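You operate a simulated robot arm through the tools that you are given. There is no shell and no other tool.

You are at the controls of a simulated two-armed robot. One attempt, no reset.

JOB
Fit the chuck, open the tap under the dial, pump the tyre to 4 bar and close the tap.
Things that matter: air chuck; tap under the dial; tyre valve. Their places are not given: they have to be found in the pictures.

Only the result counts: the job must be done as asked and must still hold three seconds after the hand-in. Knocking over, shifting, dropping, spilling or breaking anything else fails it.

ROBOT AND FRAMES
Two 7-joint arms with two-finger parallel grippers on one trunk that stands fixed in place. Base frame: the origin is at the foot of the trunk, x ahead of it, y to its left, z up. Units: m, degrees, N and s.
The left shoulder is at [0.05, 0.158, 1.158], the right one opposite. With the tool pointing down near the work surface each hand reaches from about 0.1 to 0.64 m from the base axis, measured 20 degrees to its own side. Payload 3.91 kg a hand.
The tool frame of a hand sits at the grasp point between the pads (the TCP): z along the fingers, y along the line on which they close. The tips reach 0.03 m beyond it. Largest opening 0.11 m; finger width 0.02, thickness 0.01; the body of the gripper, 0.048 by 0.112 m, starts 0.055 m behind the TCP.
Orientation is that of the tool frame in the base frame, as [roll, pitch, yaw] about the fixed x, y, z axes, in that order (R = Rz(yaw) Ry(pitch) Rx(roll)). With the fingers straight down and closing along the base's y, the tool's x points along the base's -x, its y along +y and its z along -z.

CONTROLS
- The arms move only by the tool play_rows. It takes "left_moves", "right_moves" or both (then of equal length, played together; a hand with none holds still); each is a list that holds one entry, the list of rows, each a list of 7 numbers: the turn, a rotation vector about the tool's x, y, z in degrees, then the shift along the tool's x, y, z in m, then the opening in per cent of the stroke, from 0 (shut) to 100 (fully open). In form: [[[rx, ry, rz, x, y, z, grip], ...]]. A call has 1 to 20 rows; each row shifts and turns the commanded pose from where the row before left it, along the tool's axes as they then stand. A row lasts 0.2 s, in which the tool goes at most 0.05 m and 8.6 degrees; a call with a longer step from one row to the next is refused whole, and so is a gripper value outside its range. A pose out of reach is approached as far as the arm can. The call stops where the force on the tool passes 40 N (or 10 N more than at its start, if that is more) or the arm is blocked; 0.2 s more then pass. The fingers move at their own pace (about 0.153 m/s each) and stop on an object; they squeeze with about 44 N. The grip force told is the motor's: it shows also when the fingers shut on nothing. Time passes only in rows, and 0.2 s behind the last, so rows that do not move let the fingers close. The reply holds the time, the measured pose of the TCP, the force on the tool along the base axes, the opening and the grip force, in the units named above and with some noise, with the torque about the TCP (base axes, N m) and any sound that the robot's microphone picked up.
- Cameras (640 x 400 px; columns grow to the right, rows downward): "scene" is now at [0.1191, -0.0443, 1.3024]; the picture's right is [-0.48, -0.88, 0.00], its down [-0.46, 0.25, -0.85] and it looks along [0.75, -0.41, -0.52] (base axes); focal length 366 px, centre (320, 200). "left" rides on the left gripper at [0.072, -0.017, -0.103] in its tool frame; the picture's right is [0.23, 0.97, 0.00], its down [-0.76, 0.18, -0.62] and it looks along [-0.61, 0.14, 0.78] (tool axes); focal length 222 px, centre (320, 200). "right" rides on the right gripper at [0.072, 0.017, -0.103] in its tool frame; the picture's right is [-0.23, 0.97, 0.00], its down [-0.76, -0.18, -0.62] and it looks along [-0.61, -0.14, 0.78] (tool axes); focal length 222 px, centre (320, 200).
- capture(camera): a new picture of that camera. It takes no simulated time.
- lift_body(by): slides the trunk up (or, below 0, down) by that many m; the arms and the scene camera ride with it, the base frame stays. It gives what a move gives, with no picture.
- turn_head(pan, tilt): turns the head with the scene camera to pan (to the left, within 80 degrees either way) and tilt (down, from -29 to 69), counted from straight ahead of the robot. It gives what a move gives.
- locate(camera, pixels): for up to 12 pixels [column, row] of the newest picture of that camera ("zoom" is the newest enlarged one), the place [x, y, z] in the base frame of the surface seen there, good to about 0.002 m. It takes no simulated time.
- close_up(camera, box): a new picture of the part [left, top, right, bottom] of that camera's present view, enlarged. It takes no simulated time.
- hand_in(): hands the job in; it is judged then, once.

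Leave the grippers open and the arms clear of the work at the hand-in unless told otherwise.

The tools are called after "Emit:" by a JSON object that holds its "method" and its "body". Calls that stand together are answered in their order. play_rows: Moves the arms, as the interface text tells. Its arguments: {"type":"object","properties":{"left_moves":{"type":"array"},"right_moves":{"type":"array"}},"required":[]} The other tools are called the same way: lift_body (by) slides the trunk up or down; turn_head (pan, tilt) turns the head that bears the scene camera; capture (camera) takes a picture; locate (camera, pixels) gives the place of the surface under pixels of a picture; close_up (camera, box) takes an enlarged picture of a part of a camera's view; hand_in () hands the job in.

At the start:

```text
t: 0.0
left_ee_pos: [0.3968, -0.0691, 1.0683]
left_orientation: [180.0, 0.0, -180.0]
left_wrist_force: [0.1, 0.1, 0.2]
left_wrist_torque: [0.01, -0.01, 0.01]
left_opening: 0.1099
left_finger_force: 0.1
right_ee_pos: [0.3106, -0.3473, 1.1038]
right_orientation: [-180.0, 0.1, -180.0]
right_wrist_force: [-0.5, 0.3, 0.3]
right_wrist_torque: [0.0, 0.01, -0.03]
right_opening: 0.1098
right_finger_force: 0.0
trunk travel left (down, up): [-0.4, 0.082]
head pan, tilt: [-28.7, 31.3]
```

scene: 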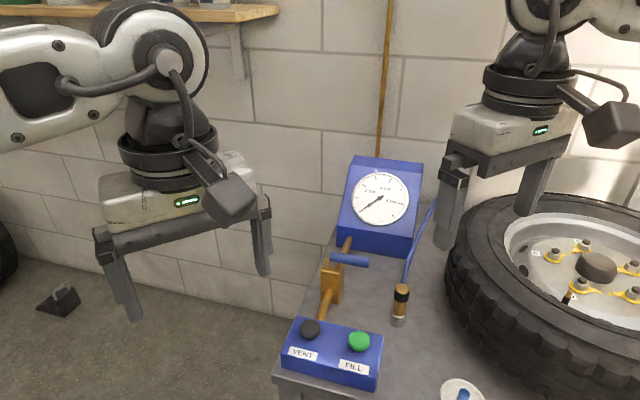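
right: 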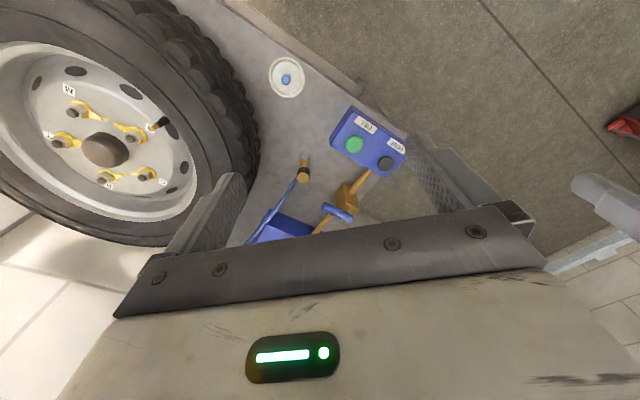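
left: 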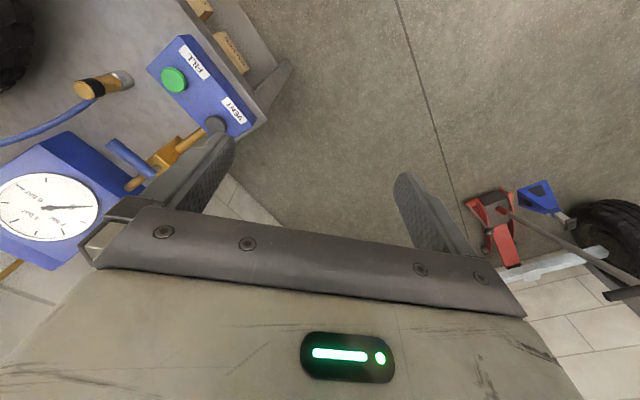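

I see a blue dial box, an orange tap with a blue lever under it, a box with VENT/FILL buttons, an orange/black air chuck standing on the table near pixel (400,300), and a tyre on the right with a valve near (568,297). I'll look closer first.

Emit:
{"method": "close_up", "body": {"camera": "scene", "box": [260, 140, 480, 400]}}

Emit:
{"method": "turn_head", "body": {"pan": -45, "tilt": 40}}

Emit:
{"method": "capture", "body": {"camera": "scene"}}

```text
1.54 times, centred on (370, 270) of scene
```

zoom: 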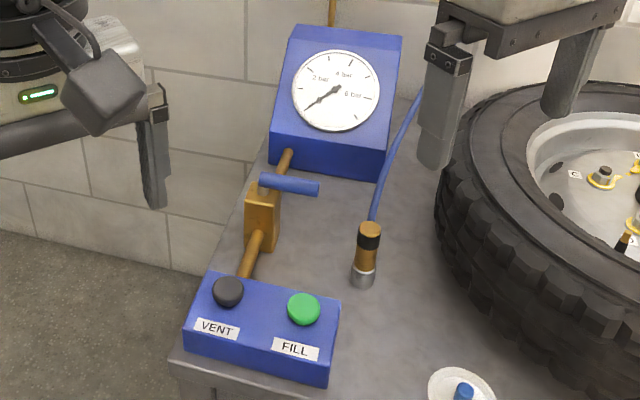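

```text
t: 0.8
left_ee_pos: [0.3969, -0.069, 1.0695]
left_orientation: [-180.0, 0.0, -180.0]
left_wrist_force: [0.5, 0.4, 0.3]
left_wrist_torque: [0.0, 0.02, 0.01]
left_opening: 0.11
left_finger_force: 0.0
right_ee_pos: [0.3111, -0.346, 1.1035]
right_orientation: [-180.0, 0.0, 180.0]
right_wrist_force: [-0.4, 0.7, 0.1]
right_wrist_torque: [0.0, 0.02, -0.01]
right_opening: 0.1098
right_finger_force: 0.1
trunk travel left (down, up): [-0.4, 0.082]
head pan, tilt: [-45.0, 40.0]
```

```text
taken
```

scene: 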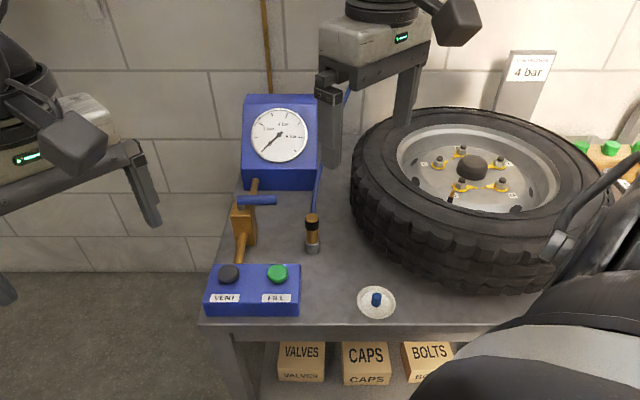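

The whole bench is in view now. The sign says 4 bar. I'll zoom in on parts and locate them.

Emit:
{"method": "close_up", "body": {"camera": "scene", "box": [200, 80, 340, 170]}}

Emit:
{"method": "close_up", "body": {"camera": "scene", "box": [400, 130, 540, 220]}}

Emit:
{"method": "locate", "body": {"camera": "scene", "pixels": [[450, 199], [312, 218], [312, 235], [312, 250], [257, 200], [276, 201], [240, 201], [243, 225], [229, 272], [278, 272], [245, 310], [340, 260]]}}

```text
4.44 times, centred on (270, 125) of scene
```

zoom: 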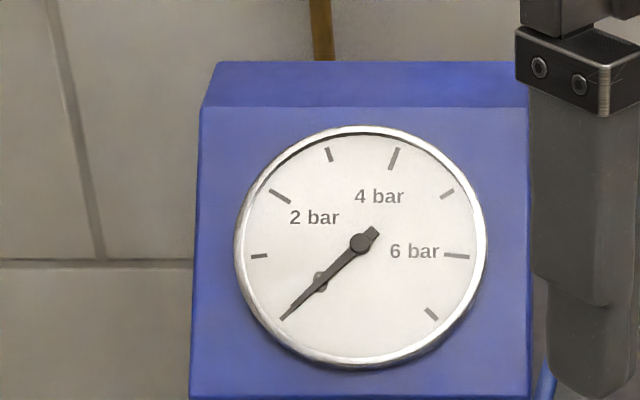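

```text
4.44 times, centred on (470, 175) of scene
```

zoom: 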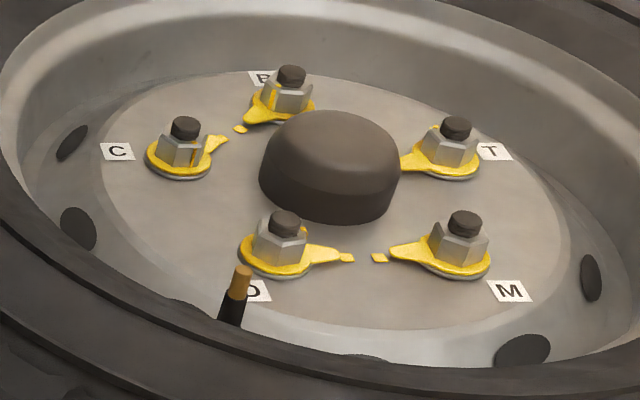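

```text
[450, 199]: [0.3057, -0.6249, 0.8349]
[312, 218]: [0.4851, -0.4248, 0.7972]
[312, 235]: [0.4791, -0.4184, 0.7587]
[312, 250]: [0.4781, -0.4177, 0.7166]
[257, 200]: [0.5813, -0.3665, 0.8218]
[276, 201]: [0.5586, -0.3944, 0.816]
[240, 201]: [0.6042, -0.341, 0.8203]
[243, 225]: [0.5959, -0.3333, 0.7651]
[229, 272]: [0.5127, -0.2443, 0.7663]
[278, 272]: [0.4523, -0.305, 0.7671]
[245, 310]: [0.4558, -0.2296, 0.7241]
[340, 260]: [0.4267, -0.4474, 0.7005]
```

Zooming on the tap, chuck and valve in more detail.

Emit:
{"method": "close_up", "body": {"camera": "scene", "box": [195, 165, 345, 325]}}

Emit:
{"method": "close_up", "body": {"camera": "scene", "box": [430, 180, 480, 212]}}

Emit:
{"method": "close_up", "body": {"camera": "scene", "box": [285, 200, 341, 260]}}

Emit:
{"method": "close_up", "body": {"camera": "right", "box": [230, 40, 430, 240]}}

Emit:
{"method": "close_up", "body": {"camera": "right", "box": [20, 60, 220, 220]}}

```text
2.50 times, centred on (270, 245) of scene
```

zoom: 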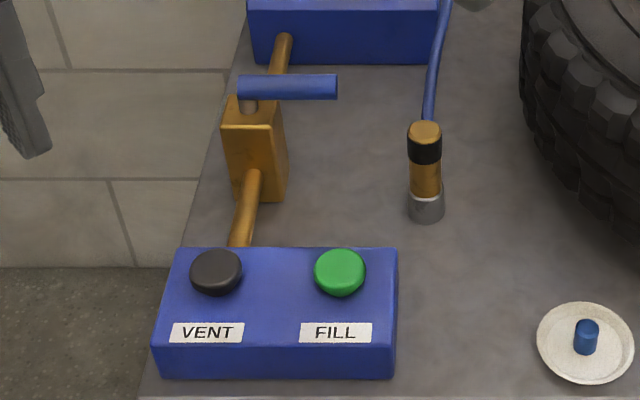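

```text
12.50 times, centred on (455, 196) of scene
```

zoom: 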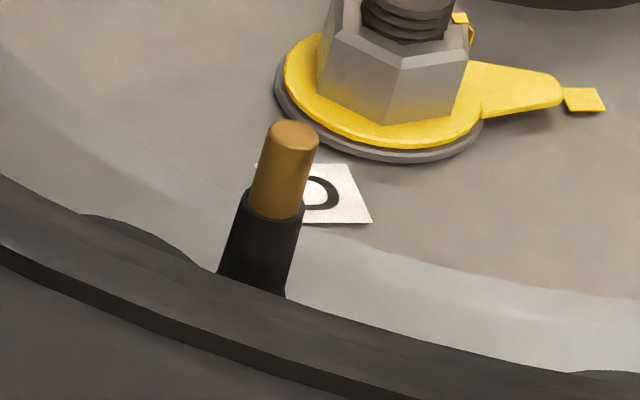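

```text
6.67 times, centred on (313, 230) of scene
```

zoom: 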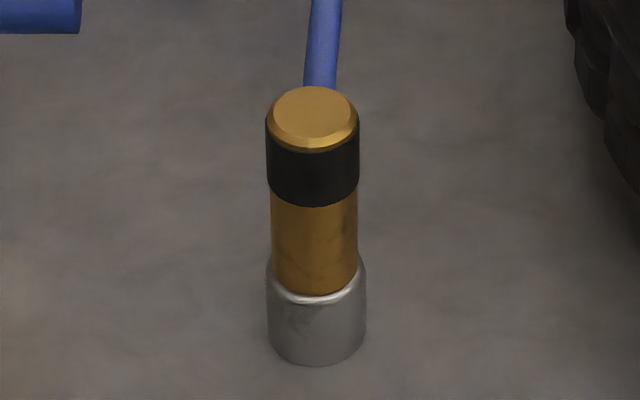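

```text
2.00 times, centred on (330, 140) of right
```

zoom: 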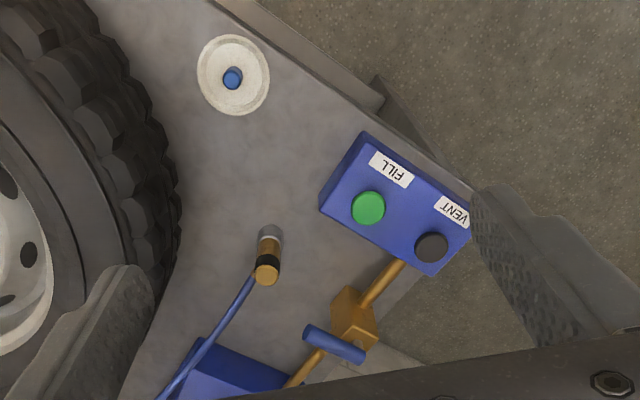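

```text
2.50 times, centred on (120, 140) of right
```

zoom: 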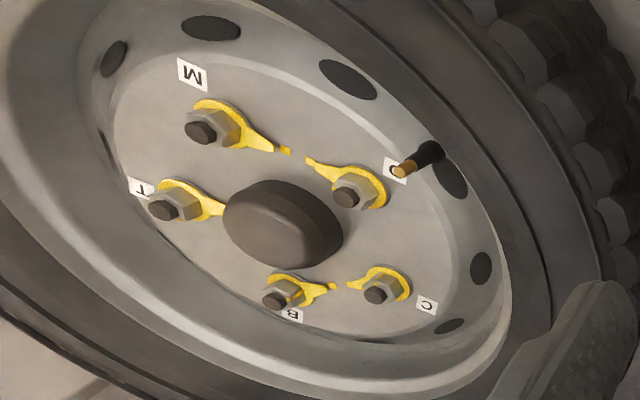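

Measuring the valve (tip and base), the tyre's rim, and the hose.

Emit:
{"method": "close_up", "body": {"camera": "scene", "box": [430, 180, 480, 212]}}

Emit:
{"method": "locate", "body": {"camera": "zoom", "pixels": [[293, 131], [272, 190], [258, 250], [282, 200], [232, 270], [287, 215], [200, 250], [60, 300], [330, 300], [400, 200], [330, 190], [150, 180]]}}

Emit:
{"method": "locate", "body": {"camera": "scene", "pixels": [[370, 160], [440, 215], [520, 235], [560, 180], [500, 120], [400, 130], [472, 165], [316, 195], [319, 175], [322, 150], [380, 210], [312, 210]]}}

```text
12.50 times, centred on (455, 196) of scene
```

zoom: 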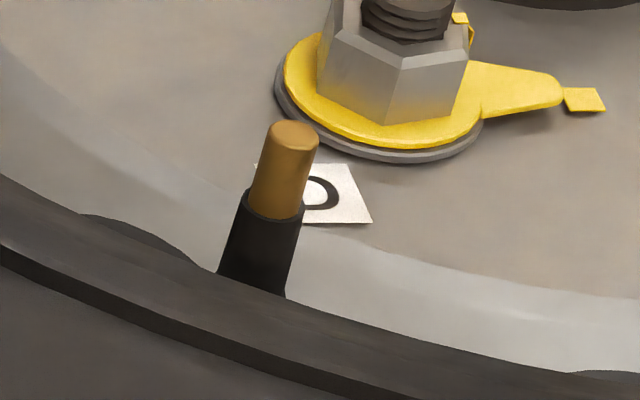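

```text
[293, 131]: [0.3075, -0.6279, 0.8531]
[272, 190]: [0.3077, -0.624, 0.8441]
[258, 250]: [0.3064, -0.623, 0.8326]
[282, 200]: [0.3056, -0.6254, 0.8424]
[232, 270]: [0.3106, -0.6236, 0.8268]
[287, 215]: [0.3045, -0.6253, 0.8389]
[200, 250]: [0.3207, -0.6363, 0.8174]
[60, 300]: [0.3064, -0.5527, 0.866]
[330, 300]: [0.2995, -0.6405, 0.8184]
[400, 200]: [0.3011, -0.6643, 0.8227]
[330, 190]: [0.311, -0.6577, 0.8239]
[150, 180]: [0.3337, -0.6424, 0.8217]
```

```text
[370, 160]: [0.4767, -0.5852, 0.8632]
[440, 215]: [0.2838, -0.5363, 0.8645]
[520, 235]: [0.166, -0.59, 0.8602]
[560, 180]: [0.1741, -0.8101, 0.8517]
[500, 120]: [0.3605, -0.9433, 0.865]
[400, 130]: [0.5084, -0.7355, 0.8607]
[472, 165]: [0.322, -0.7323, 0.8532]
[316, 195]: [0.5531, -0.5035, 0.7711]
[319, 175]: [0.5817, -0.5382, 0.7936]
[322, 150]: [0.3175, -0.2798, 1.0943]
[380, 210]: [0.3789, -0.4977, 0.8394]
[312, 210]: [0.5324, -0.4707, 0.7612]
```

Valve tip is about (0.308,-0.628,0.854) and seems nearly vertical; the tyre top is at z≈0.865. Now I'll check the chuck, hose and lever from the right-hand camera.

Emit:
{"method": "close_up", "body": {"camera": "right", "box": [230, 120, 390, 240]}}

Emit:
{"method": "locate", "body": {"camera": "zoom", "pixels": [[200, 150], [205, 120]]}}

```text
3.33 times, centred on (310, 180) of right
```

zoom: 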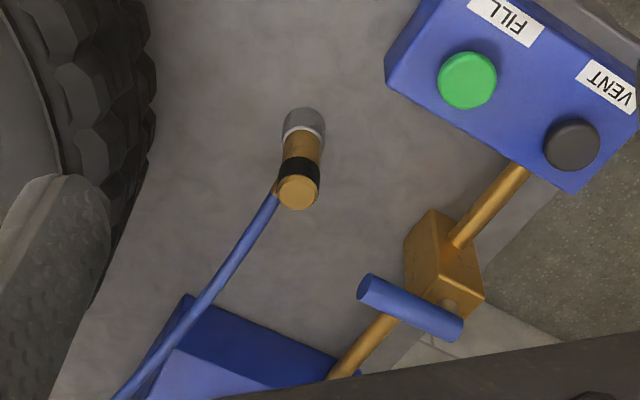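

```text
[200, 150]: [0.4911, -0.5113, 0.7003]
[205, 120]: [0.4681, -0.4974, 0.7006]
```

Emit:
{"method": "locate", "body": {"camera": "zoom", "pixels": [[298, 192], [300, 168], [303, 145], [302, 120], [276, 198], [265, 215], [235, 260], [205, 300], [370, 290], [455, 320], [412, 306], [445, 300]]}}

Emit:
{"method": "locate", "body": {"camera": "zoom", "pixels": [[467, 75], [571, 138], [435, 220], [410, 250], [475, 290], [495, 200], [370, 340], [390, 70], [560, 182], [190, 300], [330, 370], [450, 260]]}}

```text
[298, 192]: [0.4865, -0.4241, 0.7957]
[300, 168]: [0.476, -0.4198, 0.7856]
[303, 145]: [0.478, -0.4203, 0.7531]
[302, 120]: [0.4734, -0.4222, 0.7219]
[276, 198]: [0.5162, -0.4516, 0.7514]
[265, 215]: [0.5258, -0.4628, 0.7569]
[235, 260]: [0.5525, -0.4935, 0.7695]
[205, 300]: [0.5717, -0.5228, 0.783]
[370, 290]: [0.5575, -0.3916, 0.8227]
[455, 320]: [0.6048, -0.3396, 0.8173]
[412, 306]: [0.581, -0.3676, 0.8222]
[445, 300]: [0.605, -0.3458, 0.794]
```

```text
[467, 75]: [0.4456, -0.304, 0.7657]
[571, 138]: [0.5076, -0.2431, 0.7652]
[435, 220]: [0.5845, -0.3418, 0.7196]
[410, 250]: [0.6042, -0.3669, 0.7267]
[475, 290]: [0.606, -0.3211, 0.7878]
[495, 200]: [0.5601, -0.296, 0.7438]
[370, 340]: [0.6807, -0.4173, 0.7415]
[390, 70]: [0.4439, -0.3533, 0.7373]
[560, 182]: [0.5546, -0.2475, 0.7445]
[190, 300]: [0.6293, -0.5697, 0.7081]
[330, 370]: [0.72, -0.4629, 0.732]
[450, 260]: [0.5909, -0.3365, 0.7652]
```

The chuck stands upright at about (0.486,-0.4245), z 0.70–0.797, and its hose leaves its side at azimuth about -43°. The lever at z≈0.82 lies across the pipe, so it reads as closed. I'll bring the right hand above the chuck, then yaw it so that the fingers close at right angles to the hose.

Emit:
{"method": "play_rows", "body": {"right_moves": [[[0, 0, 0, -0.035, -0.0157, 0.03, 100], [0, 0, 0, -0.035, -0.0157, 0.03, 100], [0, 0, 0, -0.035, -0.0157, 0.03, 80], [0, 0, 0, -0.035, -0.0157, 0.03, 60], [0, 0, 0, -0.035, -0.0157, 0.03, 60], [0, 0, 7.2, 0, 0, 0.01, 60], [0, 0, 7.2, 0, 0, 0.01, 60], [0, 0, 7.2, 0, 0, 0, 60], [0, 0, 7.2, 0, 0, 0, 60], [0, 0, 7.2, 0, 0, 0, 60], [0, 0, 7, 0, 0, 0, 60], [0, 0, 0, 0, 0, 0, 60]]]}}

Emit:
{"method": "capture", "body": {"camera": "right"}}

Emit:
{"method": "capture", "body": {"camera": "scene"}}

```text
t: 3.4
left_ee_pos: [0.3985, -0.0686, 1.0688]
left_orientation: [180.0, 0.0, 179.9]
left_wrist_force: [-0.4, 0.0, -0.7]
left_wrist_torque: [0.0, 0.01, 0.01]
left_opening: 0.11
left_finger_force: 0.1
right_ee_pos: [0.4853, -0.4261, 0.9332]
right_orientation: [180.0, 0.0, 137.0]
right_wrist_force: [-1.3, 0.9, 0.6]
right_wrist_torque: [0.03, 0.04, 0.01]
right_opening: 0.0659
right_finger_force: 0.1
trunk travel left (down, up): [-0.4, 0.082]
head pan, tilt: [-45.0, 40.0]
```

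```text
taken
```

right: 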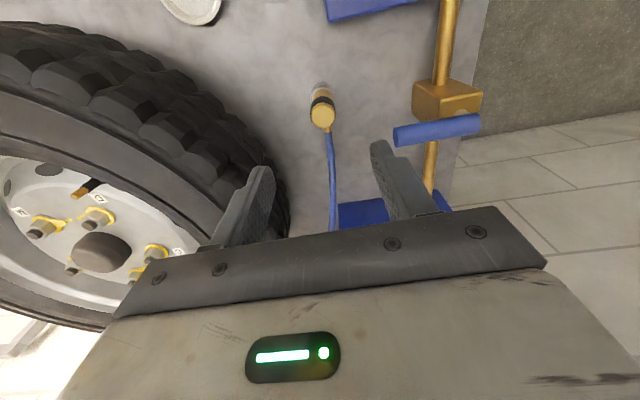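

```text
taken
```

scene: 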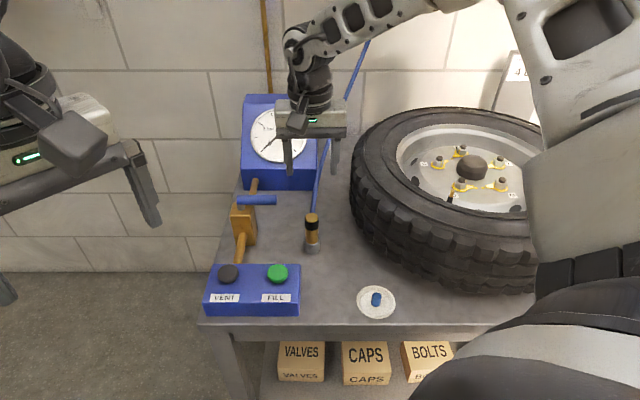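

The hand is above the chuck at the right yaw. I'll re-measure the chuck top at (322,116) from this camera, and the hose.

Emit:
{"method": "close_up", "body": {"camera": "right", "box": [270, 60, 390, 180]}}

Emit:
{"method": "locate", "body": {"camera": "right", "pixels": [[322, 116], [322, 104], [320, 92], [331, 150], [334, 180], [398, 137], [476, 125], [455, 120], [462, 118], [440, 90], [82, 190]]}}

```text
3.33 times, centred on (330, 120) of right
```

zoom: 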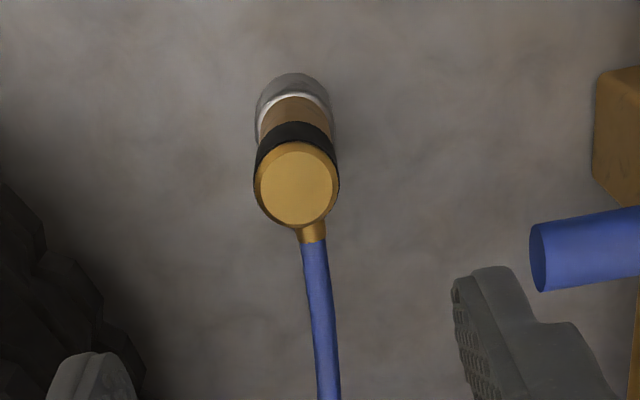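

```text
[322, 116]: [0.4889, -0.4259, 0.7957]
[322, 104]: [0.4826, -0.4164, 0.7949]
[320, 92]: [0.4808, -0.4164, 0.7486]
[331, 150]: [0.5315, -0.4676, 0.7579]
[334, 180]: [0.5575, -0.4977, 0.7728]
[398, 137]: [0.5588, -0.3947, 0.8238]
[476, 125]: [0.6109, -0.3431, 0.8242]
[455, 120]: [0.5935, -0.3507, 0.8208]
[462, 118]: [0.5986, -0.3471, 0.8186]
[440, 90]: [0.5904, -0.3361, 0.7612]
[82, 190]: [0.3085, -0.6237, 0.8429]
```

The centre of the chuck top is about (0.487,-0.425). I'll descend to TCP z≈0.778 with a tiny y correction, then close.

Emit:
{"method": "play_rows", "body": {"right_moves": [[[0, 0, 0, -0.0005, 0.002, 0.035, 60], [0, 0, 0, 0, 0, 0.035, 60], [0, 0, 0, 0, 0, 0.035, 60], [0, 0, 0, 0, 0, 0.03, 60], [0, 0, 0, 0, 0, 0.02, 60], [0, 0, 0, 0, 0, 0, 60]]]}}

Emit:
{"method": "capture", "body": {"camera": "right"}}

Emit:
{"method": "close_up", "body": {"camera": "scene", "box": [240, 150, 400, 270]}}

```text
t: 4.8
left_ee_pos: [0.3983, -0.0676, 1.0693]
left_orientation: [179.9, 0.0, -180.0]
left_wrist_force: [0.7, -0.3, -0.2]
left_wrist_torque: [-0.01, -0.01, -0.02]
left_opening: 0.11
left_finger_force: 0.0
right_ee_pos: [0.4669, -0.4192, 0.8258]
right_orientation: [-179.9, 0.3, 136.9]
right_wrist_force: [-0.7, 0.0, 0.1]
right_wrist_torque: [0.02, 0.01, -0.02]
right_opening: 0.066
right_finger_force: 0.0
right hand out of reach, approached as far as the arm can: row 3, 4, 5
trunk travel left (down, up): [-0.4, 0.082]
head pan, tilt: [-45.0, 40.0]
```

```text
taken
```

right: 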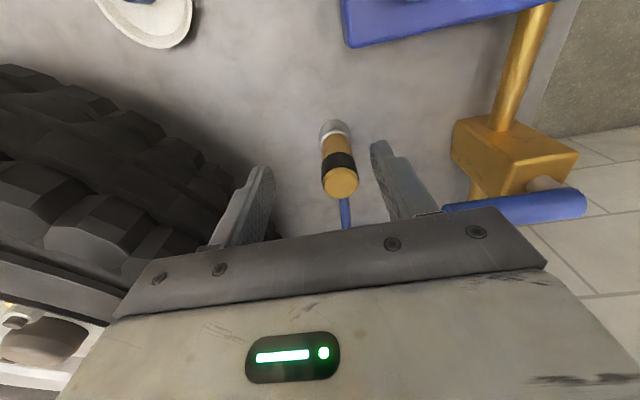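

```text
3.33 times, centred on (320, 210) of scene
```

zoom: 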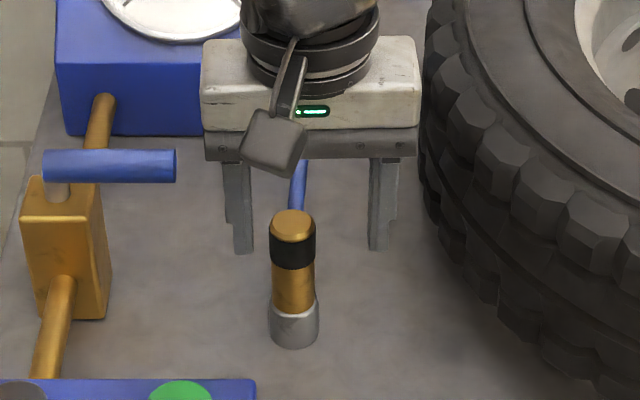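

Near the bottom the arm is at its reach limit, with the TCP stopped at (0.467,-0.419,0.826). I'll raise the hand and lower the trunk so the shoulder is closer to the work height. Before that I'll check where the right elbow is relative to the tyre.

Emit:
{"method": "play_rows", "body": {"right_moves": [[[0, 0, 0, 0, 0, -0.04, 60], [0, 0, 0, 0, 0, -0.04, 60], [0, 0, 0, 0, 0, -0.04, 60], [0, 0, 0, 0, 0, -0.03, 60], [0, 0, 0, 0, 0, 0, 60]]], "left_moves": [[[0, 0, 0, 0.03, 0.04, 0, 100], [0, 0, 0, 0.03, 0.04, 0, 100], [0, 0, 0, 0.03, 0.04, 0, 100], [0, 0, 0, 0.0, 0.04, 0, 100], [0, 0, 0, 0, 0.04, 0, 100]]]}}

Emit:
{"method": "turn_head", "body": {"pan": -70, "tilt": 35}}

Emit:
{"method": "capture", "body": {"camera": "scene"}}

Emit:
{"method": "capture", "body": {"camera": "left"}}

```text
t: 6.0
left_ee_pos: [0.3079, 0.1292, 1.0691]
left_orientation: [-179.9, 0.0, 180.0]
left_wrist_force: [0.6, 0.5, -0.4]
left_wrist_torque: [0.04, 0.01, 0.03]
left_opening: 0.1101
left_finger_force: 0.1
right_ee_pos: [0.466, -0.4195, 0.9781]
right_orientation: [-180.0, 0.0, 137.1]
right_wrist_force: [1.2, 0.2, 0.0]
right_wrist_torque: [-0.01, -0.02, 0.0]
right_opening: 0.0663
right_finger_force: 0.0
trunk travel left (down, up): [-0.4, 0.082]
head pan, tilt: [-45.0, 40.0]
```

```text
t: 6.9
left_ee_pos: [0.3093, 0.1277, 1.0673]
left_orientation: [180.0, 0.0, -180.0]
left_wrist_force: [0.1, 0.1, 1.2]
left_wrist_torque: [0.01, 0.02, -0.02]
left_opening: 0.1099
left_finger_force: 0.0
right_ee_pos: [0.4673, -0.4206, 0.9764]
right_orientation: [-180.0, -0.1, 137.1]
right_wrist_force: [0.4, 0.5, -0.7]
right_wrist_torque: [0.03, -0.02, -0.02]
right_opening: 0.066
right_finger_force: 0.1
trunk travel left (down, up): [-0.4, 0.082]
head pan, tilt: [-70.0, 35.0]
```

```text
taken
```

scene: 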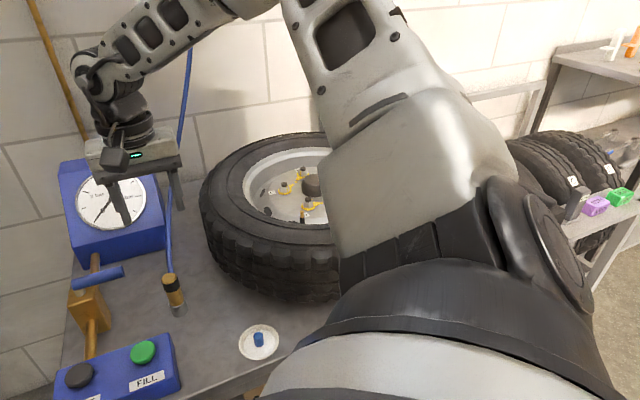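

```text
taken
```

left: 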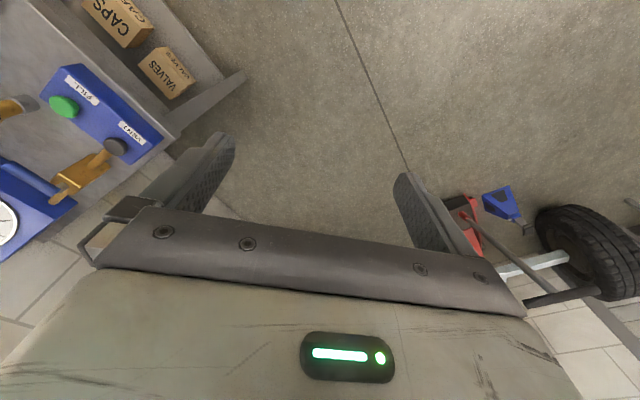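

The right upper arm rises up and forward. I'll measure how high its underside sits above the tyre before lowering.

Emit:
{"method": "locate", "body": {"camera": "scene", "pixels": [[340, 240], [345, 280], [338, 190], [325, 90], [450, 200], [560, 240], [420, 300], [310, 60], [350, 330]]}}

Emit:
{"method": "lift_body", "body": {"by": -0.1}}

Emit:
{"method": "capture", "body": {"camera": "scene"}}

```text
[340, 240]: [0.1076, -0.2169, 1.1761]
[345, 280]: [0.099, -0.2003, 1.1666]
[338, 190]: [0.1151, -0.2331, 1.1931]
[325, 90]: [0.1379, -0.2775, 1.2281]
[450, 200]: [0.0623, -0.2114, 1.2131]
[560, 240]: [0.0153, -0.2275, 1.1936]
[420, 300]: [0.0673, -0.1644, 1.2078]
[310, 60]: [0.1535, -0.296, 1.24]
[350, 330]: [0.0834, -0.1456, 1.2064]
```

```text
t: 8.2
left_ee_pos: [0.308, 0.1288, 0.9671]
left_orientation: [-180.0, 0.0, -179.9]
left_wrist_force: [0.4, 0.4, 0.9]
left_wrist_torque: [-0.01, 0.03, 0.0]
left_opening: 0.1101
left_finger_force: 0.1
right_ee_pos: [0.4667, -0.4207, 0.8768]
right_orientation: [-179.9, 0.0, 136.9]
right_wrist_force: [0.0, -0.4, -0.5]
right_wrist_torque: [0.01, -0.02, 0.02]
right_opening: 0.066
right_finger_force: 0.2
trunk travel left (down, up): [-0.3, 0.182]
head pan, tilt: [-70.0, 35.0]
```

```text
taken
```

scene: 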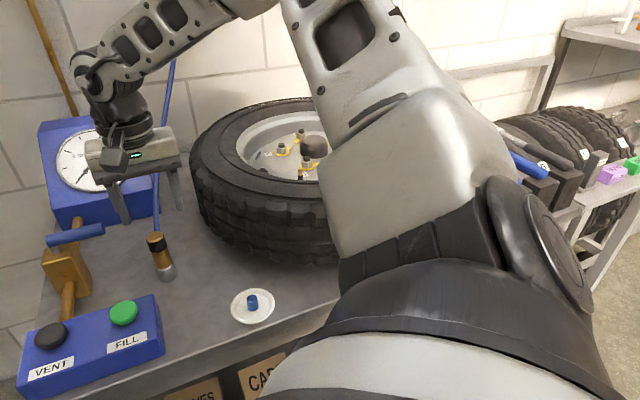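

Upper arm stays well above everything. I'll raise the hand a bit, lower the trunk by another 0.08 m, and aim the head back at the bench.

Emit:
{"method": "play_rows", "body": {"right_moves": [[[0, 0, 0, 0, 0, -0.04, 60], [0, 0, 0, 0, 0, -0.04, 60], [0, 0, 0, 0, 0, 0, 60]]]}}

Emit:
{"method": "lift_body", "body": {"by": -0.08}}

Emit:
{"method": "turn_head", "body": {"pan": -50, "tilt": 35}}

Emit:
{"method": "capture", "body": {"camera": "scene"}}

Emit:
{"method": "capture", "body": {"camera": "right"}}

```text
t: 9.0
left_ee_pos: [0.3079, 0.1284, 0.9681]
left_orientation: [180.0, -0.1, -180.0]
left_wrist_force: [-0.7, 0.4, -0.1]
left_wrist_torque: [0.02, 0.02, -0.02]
left_opening: 0.11
left_finger_force: 0.2
right_ee_pos: [0.4663, -0.4196, 0.9571]
right_orientation: [180.0, 0.0, 137.0]
right_wrist_force: [-0.7, -0.2, 0.0]
right_wrist_torque: [0.0, 0.04, -0.03]
right_opening: 0.066
right_finger_force: 0.2
trunk travel left (down, up): [-0.3, 0.182]
head pan, tilt: [-70.0, 35.0]
```

```text
t: 10.2
left_ee_pos: [0.3092, 0.1297, 0.8875]
left_orientation: [180.0, 0.0, -179.9]
left_wrist_force: [-0.2, 0.9, -0.3]
left_wrist_torque: [0.02, -0.03, -0.03]
left_opening: 0.11
left_finger_force: 0.1
right_ee_pos: [0.4675, -0.42, 0.8771]
right_orientation: [180.0, 0.0, 137.0]
right_wrist_force: [-0.2, 0.1, 0.4]
right_wrist_torque: [0.0, -0.02, 0.01]
right_opening: 0.066
right_finger_force: 0.2
trunk travel left (down, up): [-0.22, 0.262]
head pan, tilt: [-70.0, 35.0]
```

```text
t: 11.0
left_ee_pos: [0.3092, 0.1295, 0.8869]
left_orientation: [-179.9, 0.0, -179.9]
left_wrist_force: [-0.1, 0.1, 0.1]
left_wrist_torque: [0.02, -0.01, 0.0]
left_opening: 0.1101
left_finger_force: 0.2
right_ee_pos: [0.4674, -0.4207, 0.877]
right_orientation: [-180.0, 0.0, 137.1]
right_wrist_force: [0.4, -0.2, -0.7]
right_wrist_torque: [-0.01, 0.0, -0.05]
right_opening: 0.0661
right_finger_force: 0.1
trunk travel left (down, up): [-0.22, 0.262]
head pan, tilt: [-50.0, 35.0]
```

```text
taken
```

scene: 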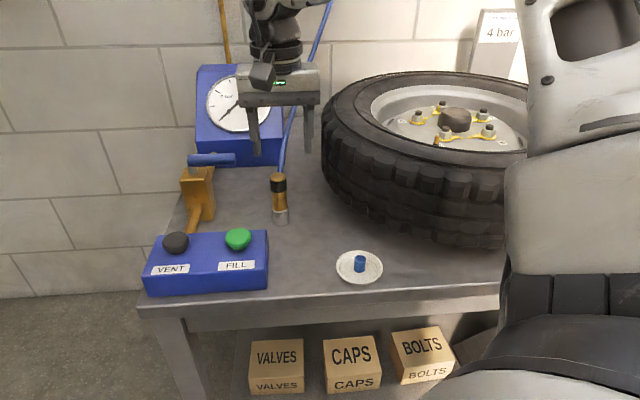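

```text
taken
```

right: 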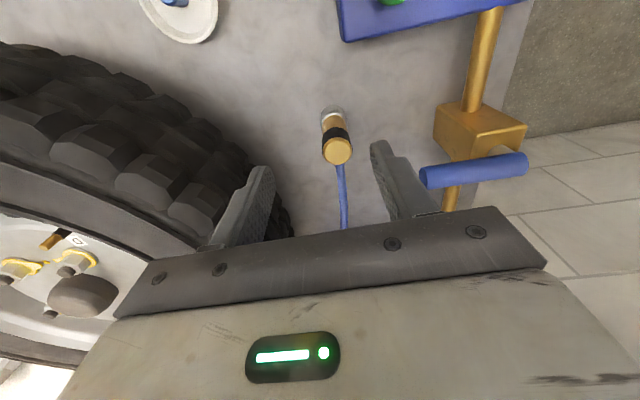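

TCP is now (0.467,-0.421,0.877). I'll shift by tool (-0.0172, +0.0103) to get over the chuck and check that the position is reached.

Emit:
{"method": "play_rows", "body": {"right_moves": [[[0, 0, 0, -0.0172, 0.0103, 0, 60], [0, 0, 0, 0, 0, 0.03, 60], [0, 0, 0, 0, 0, 0, 60]]]}}

Emit:
{"method": "close_up", "body": {"camera": "right", "box": [220, 80, 440, 260]}}

Emit:
{"method": "close_up", "body": {"camera": "scene", "box": [200, 80, 360, 240]}}

```text
t: 11.8
left_ee_pos: [0.3095, 0.1285, 0.8888]
left_orientation: [-180.0, 0.1, -180.0]
left_wrist_force: [-0.2, -0.1, 0.4]
left_wrist_torque: [-0.02, -0.01, 0.01]
left_opening: 0.1101
left_finger_force: 0.1
right_ee_pos: [0.4867, -0.4243, 0.8462]
right_orientation: [179.9, -0.1, 136.9]
right_wrist_force: [0.6, 0.3, 0.3]
right_wrist_torque: [0.0, 0.0, -0.02]
right_opening: 0.0662
right_finger_force: 0.0
trunk travel left (down, up): [-0.22, 0.262]
head pan, tilt: [-50.0, 35.0]
```

```text
2.22 times, centred on (330, 170) of right
```

zoom: 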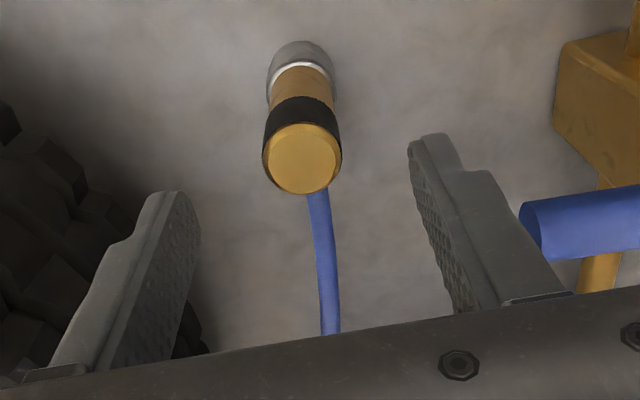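

```text
2.50 times, centred on (280, 160) of scene
```

zoom: 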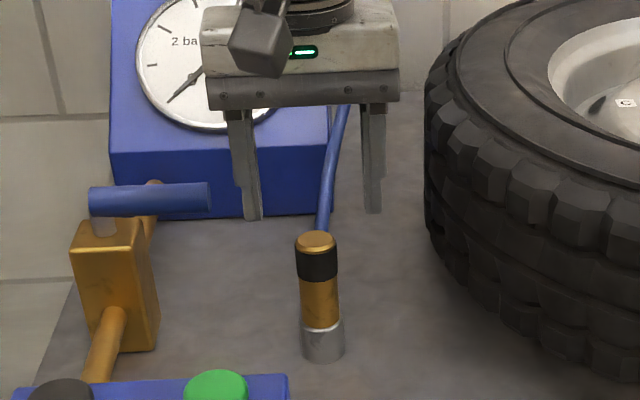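

Centred. Descending 0.067 m to TCP z≈0.779 and then closing the fingers.

Emit:
{"method": "play_rows", "body": {"right_moves": [[[0, 0, 0, 0, 0, 0.025, 60], [0, 0, 0, 0, 0, 0.025, 60], [0, 0, 0, 0, 0, 0.017, 60], [0, 0, 0, 0, 0, 0, 60]]]}}

Emit:
{"method": "close_up", "body": {"camera": "right", "box": [220, 80, 440, 260]}}

Emit:
{"method": "close_up", "body": {"camera": "scene", "box": [200, 80, 360, 240]}}

```text
t: 12.8
left_ee_pos: [0.3088, 0.1297, 0.8874]
left_orientation: [-180.0, -0.1, -180.0]
left_wrist_force: [-0.2, 0.1, -0.1]
left_wrist_torque: [-0.01, -0.01, 0.01]
left_opening: 0.1099
left_finger_force: 0.1
right_ee_pos: [0.4863, -0.4239, 0.7792]
right_orientation: [-180.0, 0.1, 136.9]
right_wrist_force: [1.3, 0.1, -0.5]
right_wrist_torque: [-0.02, -0.01, 0.01]
right_opening: 0.066
right_finger_force: 0.1
trunk travel left (down, up): [-0.22, 0.262]
head pan, tilt: [-50.0, 35.0]
```

```text
2.22 times, centred on (330, 170) of right
```

zoom: 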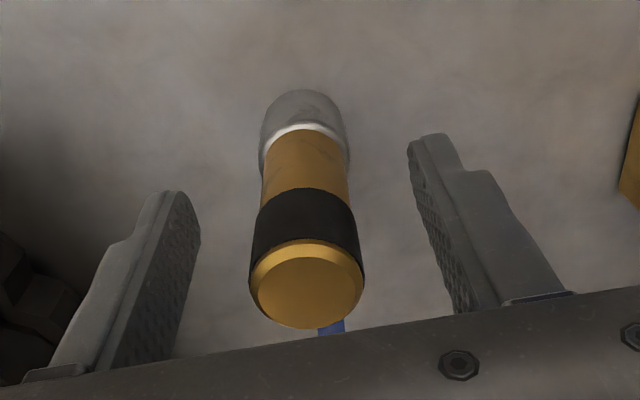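

```text
2.50 times, centred on (280, 160) of scene
```

zoom: 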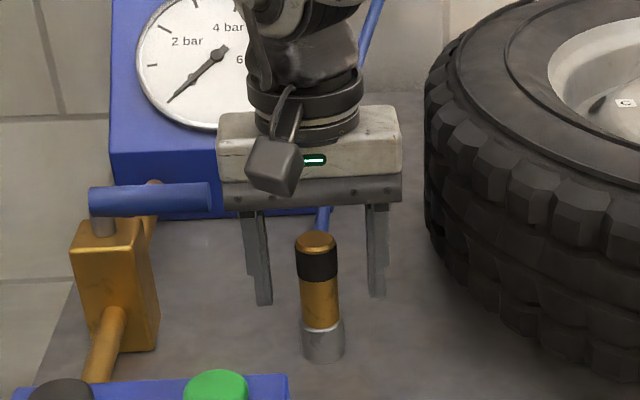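

The chuck is between the fingers in both views. Closing.

Emit:
{"method": "play_rows", "body": {"right_moves": [[[0, 0, 0, 0, 0, 0, 40], [0, 0, 0, 0, 0, 0, 0], [0, 0, 0, 0, 0, 0, 0], [0, 0, 0, 0, 0, 0, 0]]]}}

Emit:
{"method": "close_up", "body": {"camera": "right", "box": [220, 80, 440, 260]}}

```text
t: 13.8
left_ee_pos: [0.3083, 0.1282, 0.8878]
left_orientation: [-180.0, 0.0, -180.0]
left_wrist_force: [-0.4, 1.2, -0.5]
left_wrist_torque: [0.0, -0.02, 0.0]
left_opening: 0.1102
left_finger_force: 0.0
right_ee_pos: [0.4869, -0.4252, 0.7798]
right_orientation: [-180.0, 0.0, 137.1]
right_wrist_force: [1.1, 1.4, -0.6]
right_wrist_torque: [0.01, -0.06, 0.05]
right_opening: 0.0265
right_finger_force: 44.2
trunk travel left (down, up): [-0.22, 0.262]
head pan, tilt: [-50.0, 35.0]
```

```text
2.22 times, centred on (330, 170) of right
```

zoom: 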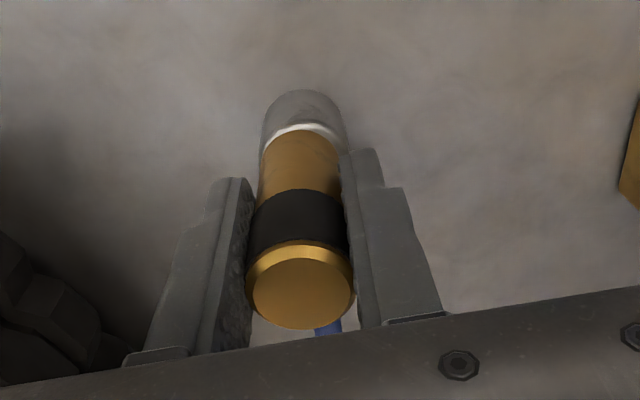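

Gripped (opening 0.0265, 44 N). Lifting straight up by 0.2 m in small steps.

Emit:
{"method": "play_rows", "body": {"right_moves": [[[0, 0, 0, 0, 0, -0.01, 0], [0, 0, 0, 0, 0, -0.02, 0], [0, 0, 0, 0, 0, -0.03, 0], [0, 0, 0, 0, 0, -0.03, 0], [0, 0, 0, 0, 0, -0.03, 0], [0, 0, 0, 0, 0, -0.03, 0], [0, 0, 0, 0, 0, -0.03, 0], [0, 0, 0, 0, 0, -0.02, 0], [0, 0, 0, 0, 0, 0, 0]]]}}

Emit:
{"method": "capture", "body": {"camera": "scene"}}

Emit:
{"method": "capture", "body": {"camera": "right"}}

```text
t: 15.8
left_ee_pos: [0.3084, 0.1282, 0.8875]
left_orientation: [180.0, 0.0, 180.0]
left_wrist_force: [0.9, 0.1, -1.1]
left_wrist_torque: [-0.03, 0.01, -0.03]
left_opening: 0.11
left_finger_force: 0.0
right_ee_pos: [0.4881, -0.425, 0.981]
right_orientation: [179.9, 0.0, 137.0]
right_wrist_force: [0.1, -0.2, -1.4]
right_wrist_torque: [0.02, 0.0, -0.03]
right_opening: 0.0265
right_finger_force: 43.7
trunk travel left (down, up): [-0.22, 0.262]
head pan, tilt: [-50.0, 35.0]
```

```text
taken
```

scene: 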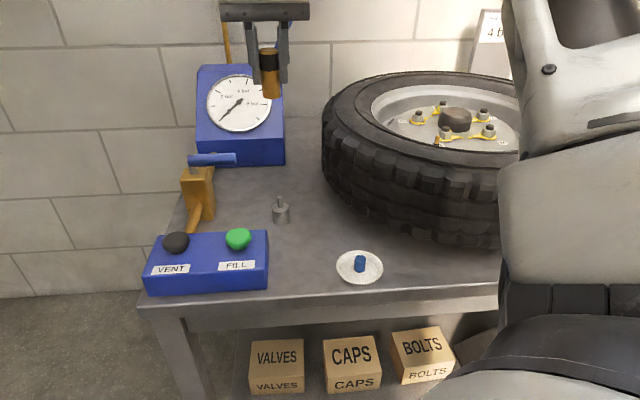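

```text
taken
```

right: 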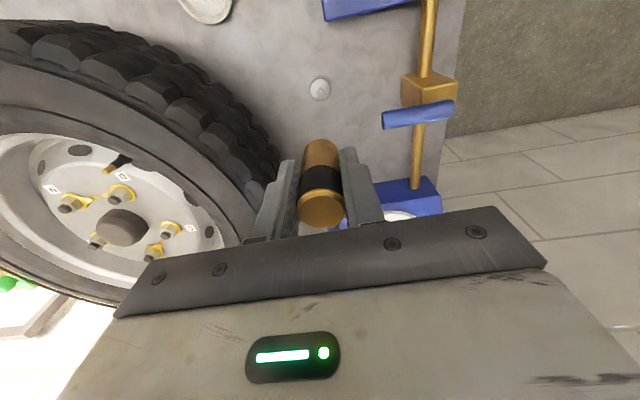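

The silver part was a stand with a peg and it stays on the bench. The chuck itself is the orange/black cylinder now in the hand. I'll look closer at both.

Emit:
{"method": "close_up", "body": {"camera": "scene", "box": [220, 0, 320, 110]}}

Emit:
{"method": "locate", "body": {"camera": "zoom", "pixels": [[310, 320], [312, 370], [310, 270], [312, 390]]}}

Emit:
{"method": "close_up", "body": {"camera": "scene", "box": [250, 180, 310, 230]}}

Emit:
{"method": "locate", "body": {"camera": "zoom", "pixels": [[319, 140], [319, 170], [300, 220], [305, 270], [330, 320]]}}

Emit:
{"method": "close_up", "body": {"camera": "right", "box": [240, 60, 420, 240]}}

```text
3.64 times, centred on (270, 55) of scene
```

zoom: 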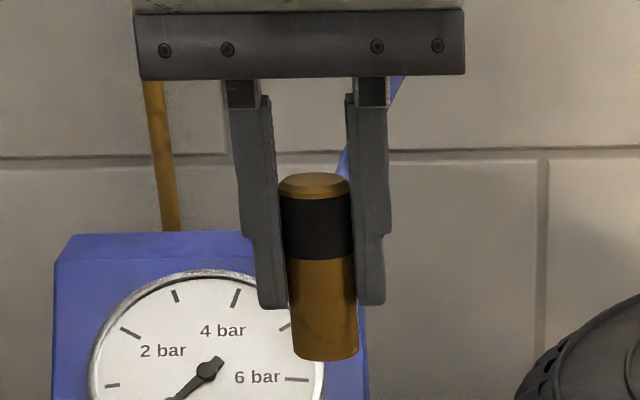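

```text
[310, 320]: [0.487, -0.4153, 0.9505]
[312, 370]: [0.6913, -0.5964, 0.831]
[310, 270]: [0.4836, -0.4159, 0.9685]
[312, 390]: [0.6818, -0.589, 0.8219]
```

```text
8.00 times, centred on (280, 205) of scene
```

zoom: 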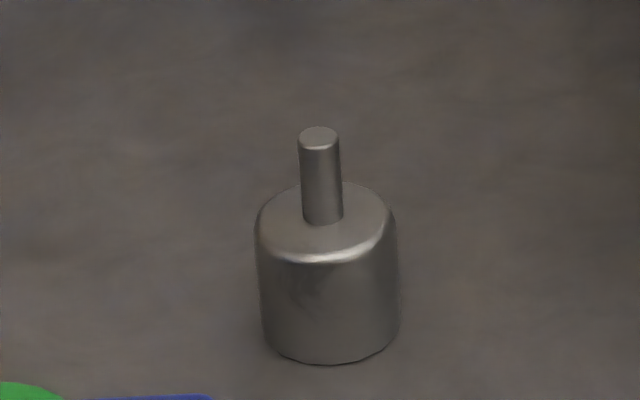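

```text
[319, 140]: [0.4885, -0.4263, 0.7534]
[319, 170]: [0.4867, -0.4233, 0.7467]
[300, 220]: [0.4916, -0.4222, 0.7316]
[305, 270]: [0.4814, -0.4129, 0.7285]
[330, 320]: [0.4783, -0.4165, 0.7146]
```

```text
2.22 times, centred on (330, 150) of right
```

zoom: 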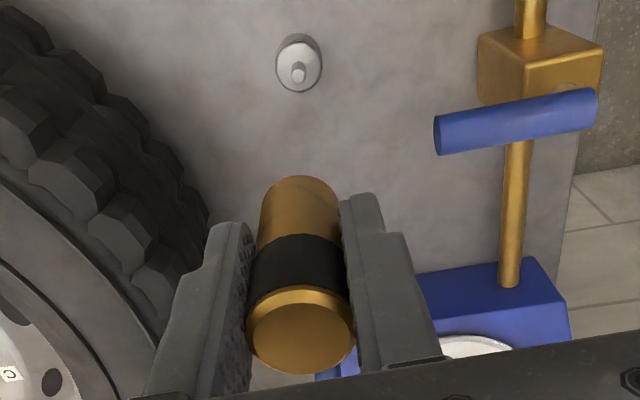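

Stand's peg: 8.6 mm wide, z 0.732→0.753, the same size as the valve tip. So the chuck bottom sat at z≈0.732, which is 0.0475 below the TCP. I'll measure the chuck's position in the hand.

Emit:
{"method": "locate", "body": {"camera": "zoom", "pixels": [[302, 338], [302, 330], [290, 338], [314, 338], [300, 265], [300, 210], [299, 180], [262, 230], [338, 220], [298, 70], [298, 75]]}}

Emit:
{"method": "close_up", "body": {"camera": "scene", "box": [245, 35, 295, 110]}}

Emit:
{"method": "locate", "body": {"camera": "zoom", "pixels": [[315, 110], [300, 110], [330, 110], [320, 170], [320, 240], [325, 300]]}}

```text
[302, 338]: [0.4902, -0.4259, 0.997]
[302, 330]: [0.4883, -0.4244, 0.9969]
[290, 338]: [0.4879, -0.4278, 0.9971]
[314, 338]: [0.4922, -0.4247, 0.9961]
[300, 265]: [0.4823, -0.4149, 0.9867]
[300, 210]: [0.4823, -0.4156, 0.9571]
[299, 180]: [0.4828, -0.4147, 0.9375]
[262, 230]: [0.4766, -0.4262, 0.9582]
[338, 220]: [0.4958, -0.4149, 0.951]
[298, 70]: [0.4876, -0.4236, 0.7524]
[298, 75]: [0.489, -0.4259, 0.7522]
```

```text
5.33 times, centred on (270, 72) of scene
```

zoom: 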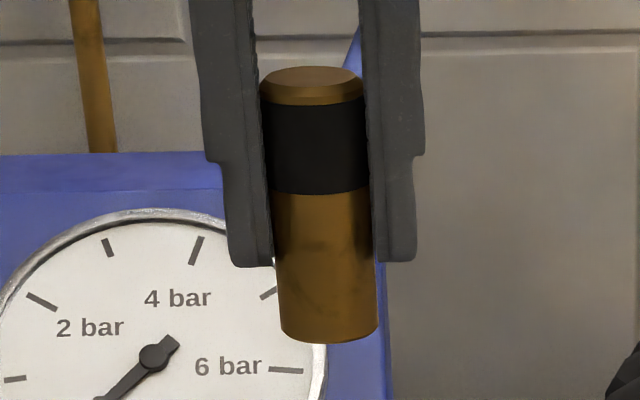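

```text
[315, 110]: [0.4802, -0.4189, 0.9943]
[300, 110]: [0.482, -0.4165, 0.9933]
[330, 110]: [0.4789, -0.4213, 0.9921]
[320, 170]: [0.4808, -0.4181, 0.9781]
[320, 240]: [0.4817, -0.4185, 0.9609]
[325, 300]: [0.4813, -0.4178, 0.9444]
```

The chuck's axis sits about 1.5 mm toward tool -x from the TCP. Now I'll carry it at z≈0.98 over the tyre to the valve and turn the hand back by 30°.

Emit:
{"method": "play_rows", "body": {"right_moves": [[[0, 0, 0, -0.001, -0.0387, 0, 0], [0, 0, 0, -0.001, -0.0387, 0, 0], [0, 0, 0, -0.001, -0.0387, 0, 0], [0, 0, 0, -0.001, -0.0387, 0, 0], [0, 0, 0, -0.001, -0.0387, 0, 0], [0, 0, 0, -0.001, -0.0387, 0, 0], [0, 0, 0, -0.001, -0.0387, 0, 0], [0, 0, -7.5, 0, 0, 0, 0], [0, 0, -7.5, 0, 0, 0, 0], [0, 0, -7.5, 0, 0, 0, 0], [0, 0, -7.5, 0, 0, 0, 0], [0, 0, 0, 0, 0, 0, 0]]]}}

Emit:
{"method": "turn_head", "body": {"pan": -62, "tilt": 30}}

Emit:
{"method": "capture", "body": {"camera": "scene"}}

Emit:
{"method": "capture", "body": {"camera": "right"}}

```text
t: 18.4
left_ee_pos: [0.3088, 0.1291, 0.8873]
left_orientation: [-180.0, 0.0, 179.9]
left_wrist_force: [-0.3, 0.6, -0.1]
left_wrist_torque: [-0.01, -0.02, -0.01]
left_opening: 0.1101
left_finger_force: 0.1
right_ee_pos: [0.3154, -0.5732, 0.9546]
right_orientation: [-177.9, 0.6, 165.2]
right_wrist_force: [-0.3, 0.5, 0.3]
right_wrist_torque: [-0.02, 0.0, 0.01]
right_opening: 0.0
right_finger_force: 37.5
right hand out of reach, approached as far as the arm can: row 9, 10, 11
trunk travel left (down, up): [-0.22, 0.262]
head pan, tilt: [-50.0, 35.0]
```

```text
t: 19.1
left_ee_pos: [0.308, 0.1293, 0.8878]
left_orientation: [179.9, 0.1, 180.0]
left_wrist_force: [-0.5, 0.8, -0.7]
left_wrist_torque: [-0.02, 0.0, 0.04]
left_opening: 0.1097
left_finger_force: 0.1
right_ee_pos: [0.3159, -0.5728, 0.9551]
right_orientation: [-178.1, 0.7, 165.2]
right_wrist_force: [0.2, 0.4, 0.0]
right_wrist_torque: [0.04, -0.02, -0.02]
right_opening: 0.0
right_finger_force: 37.3
trunk travel left (down, up): [-0.22, 0.262]
head pan, tilt: [-62.0, 30.0]
```

```text
taken
```

scene: 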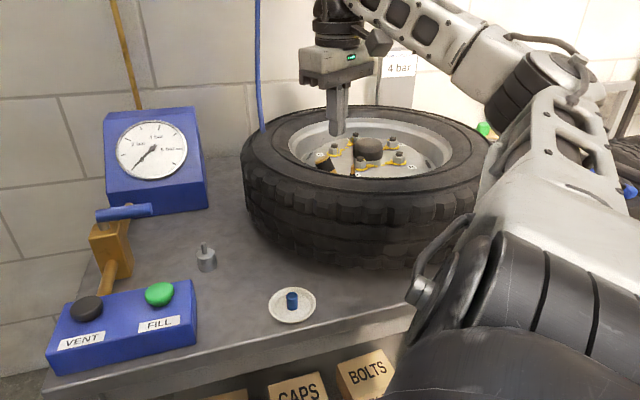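

```text
taken
```

right: 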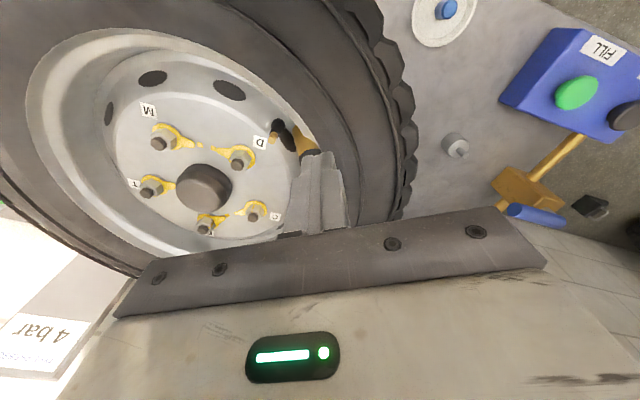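

The fingers are shut on nothing (opening 0.0): the chuck slipped out and seems to lie inside the wheel near the valve. The arm also hit a reach limit. I'll look closely before moving.

Emit:
{"method": "close_up", "body": {"camera": "scene", "box": [290, 110, 390, 190]}}

Emit:
{"method": "close_up", "body": {"camera": "right", "box": [230, 90, 350, 190]}}

Emit:
{"method": "close_up", "body": {"camera": "scene", "box": [220, 0, 380, 200]}}

```text
5.00 times, centred on (340, 150) of scene
```

zoom: 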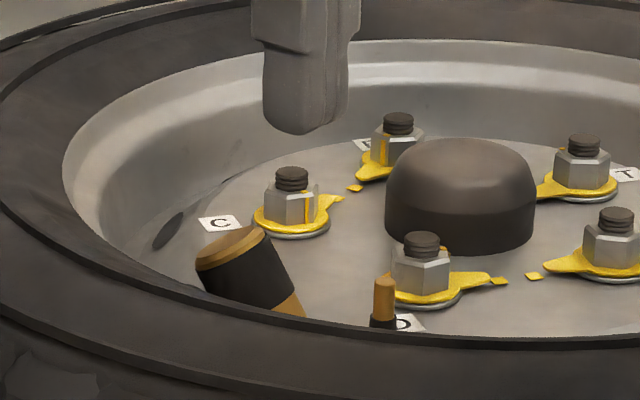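

```text
4.00 times, centred on (290, 140) of right
```

zoom: 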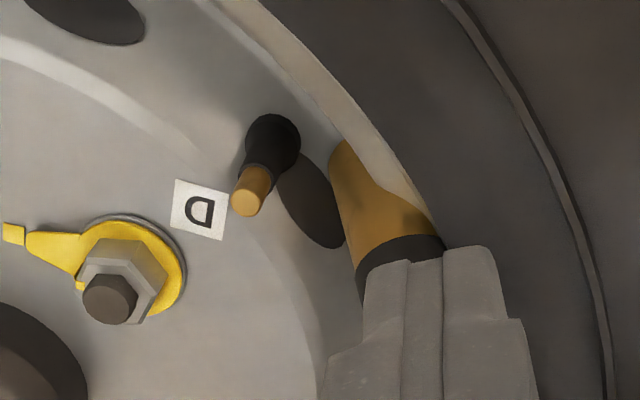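

```text
2.00 times, centred on (300, 100) of scene
```

zoom: 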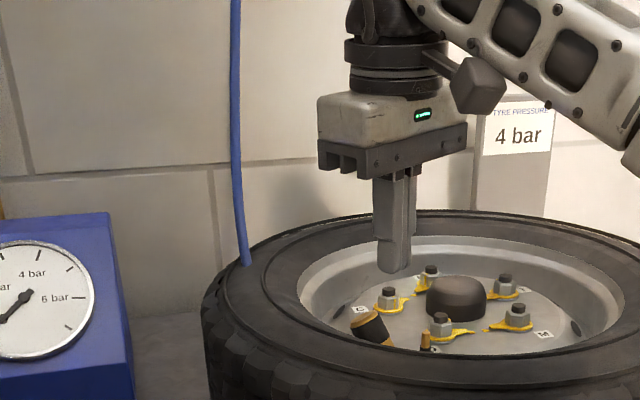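

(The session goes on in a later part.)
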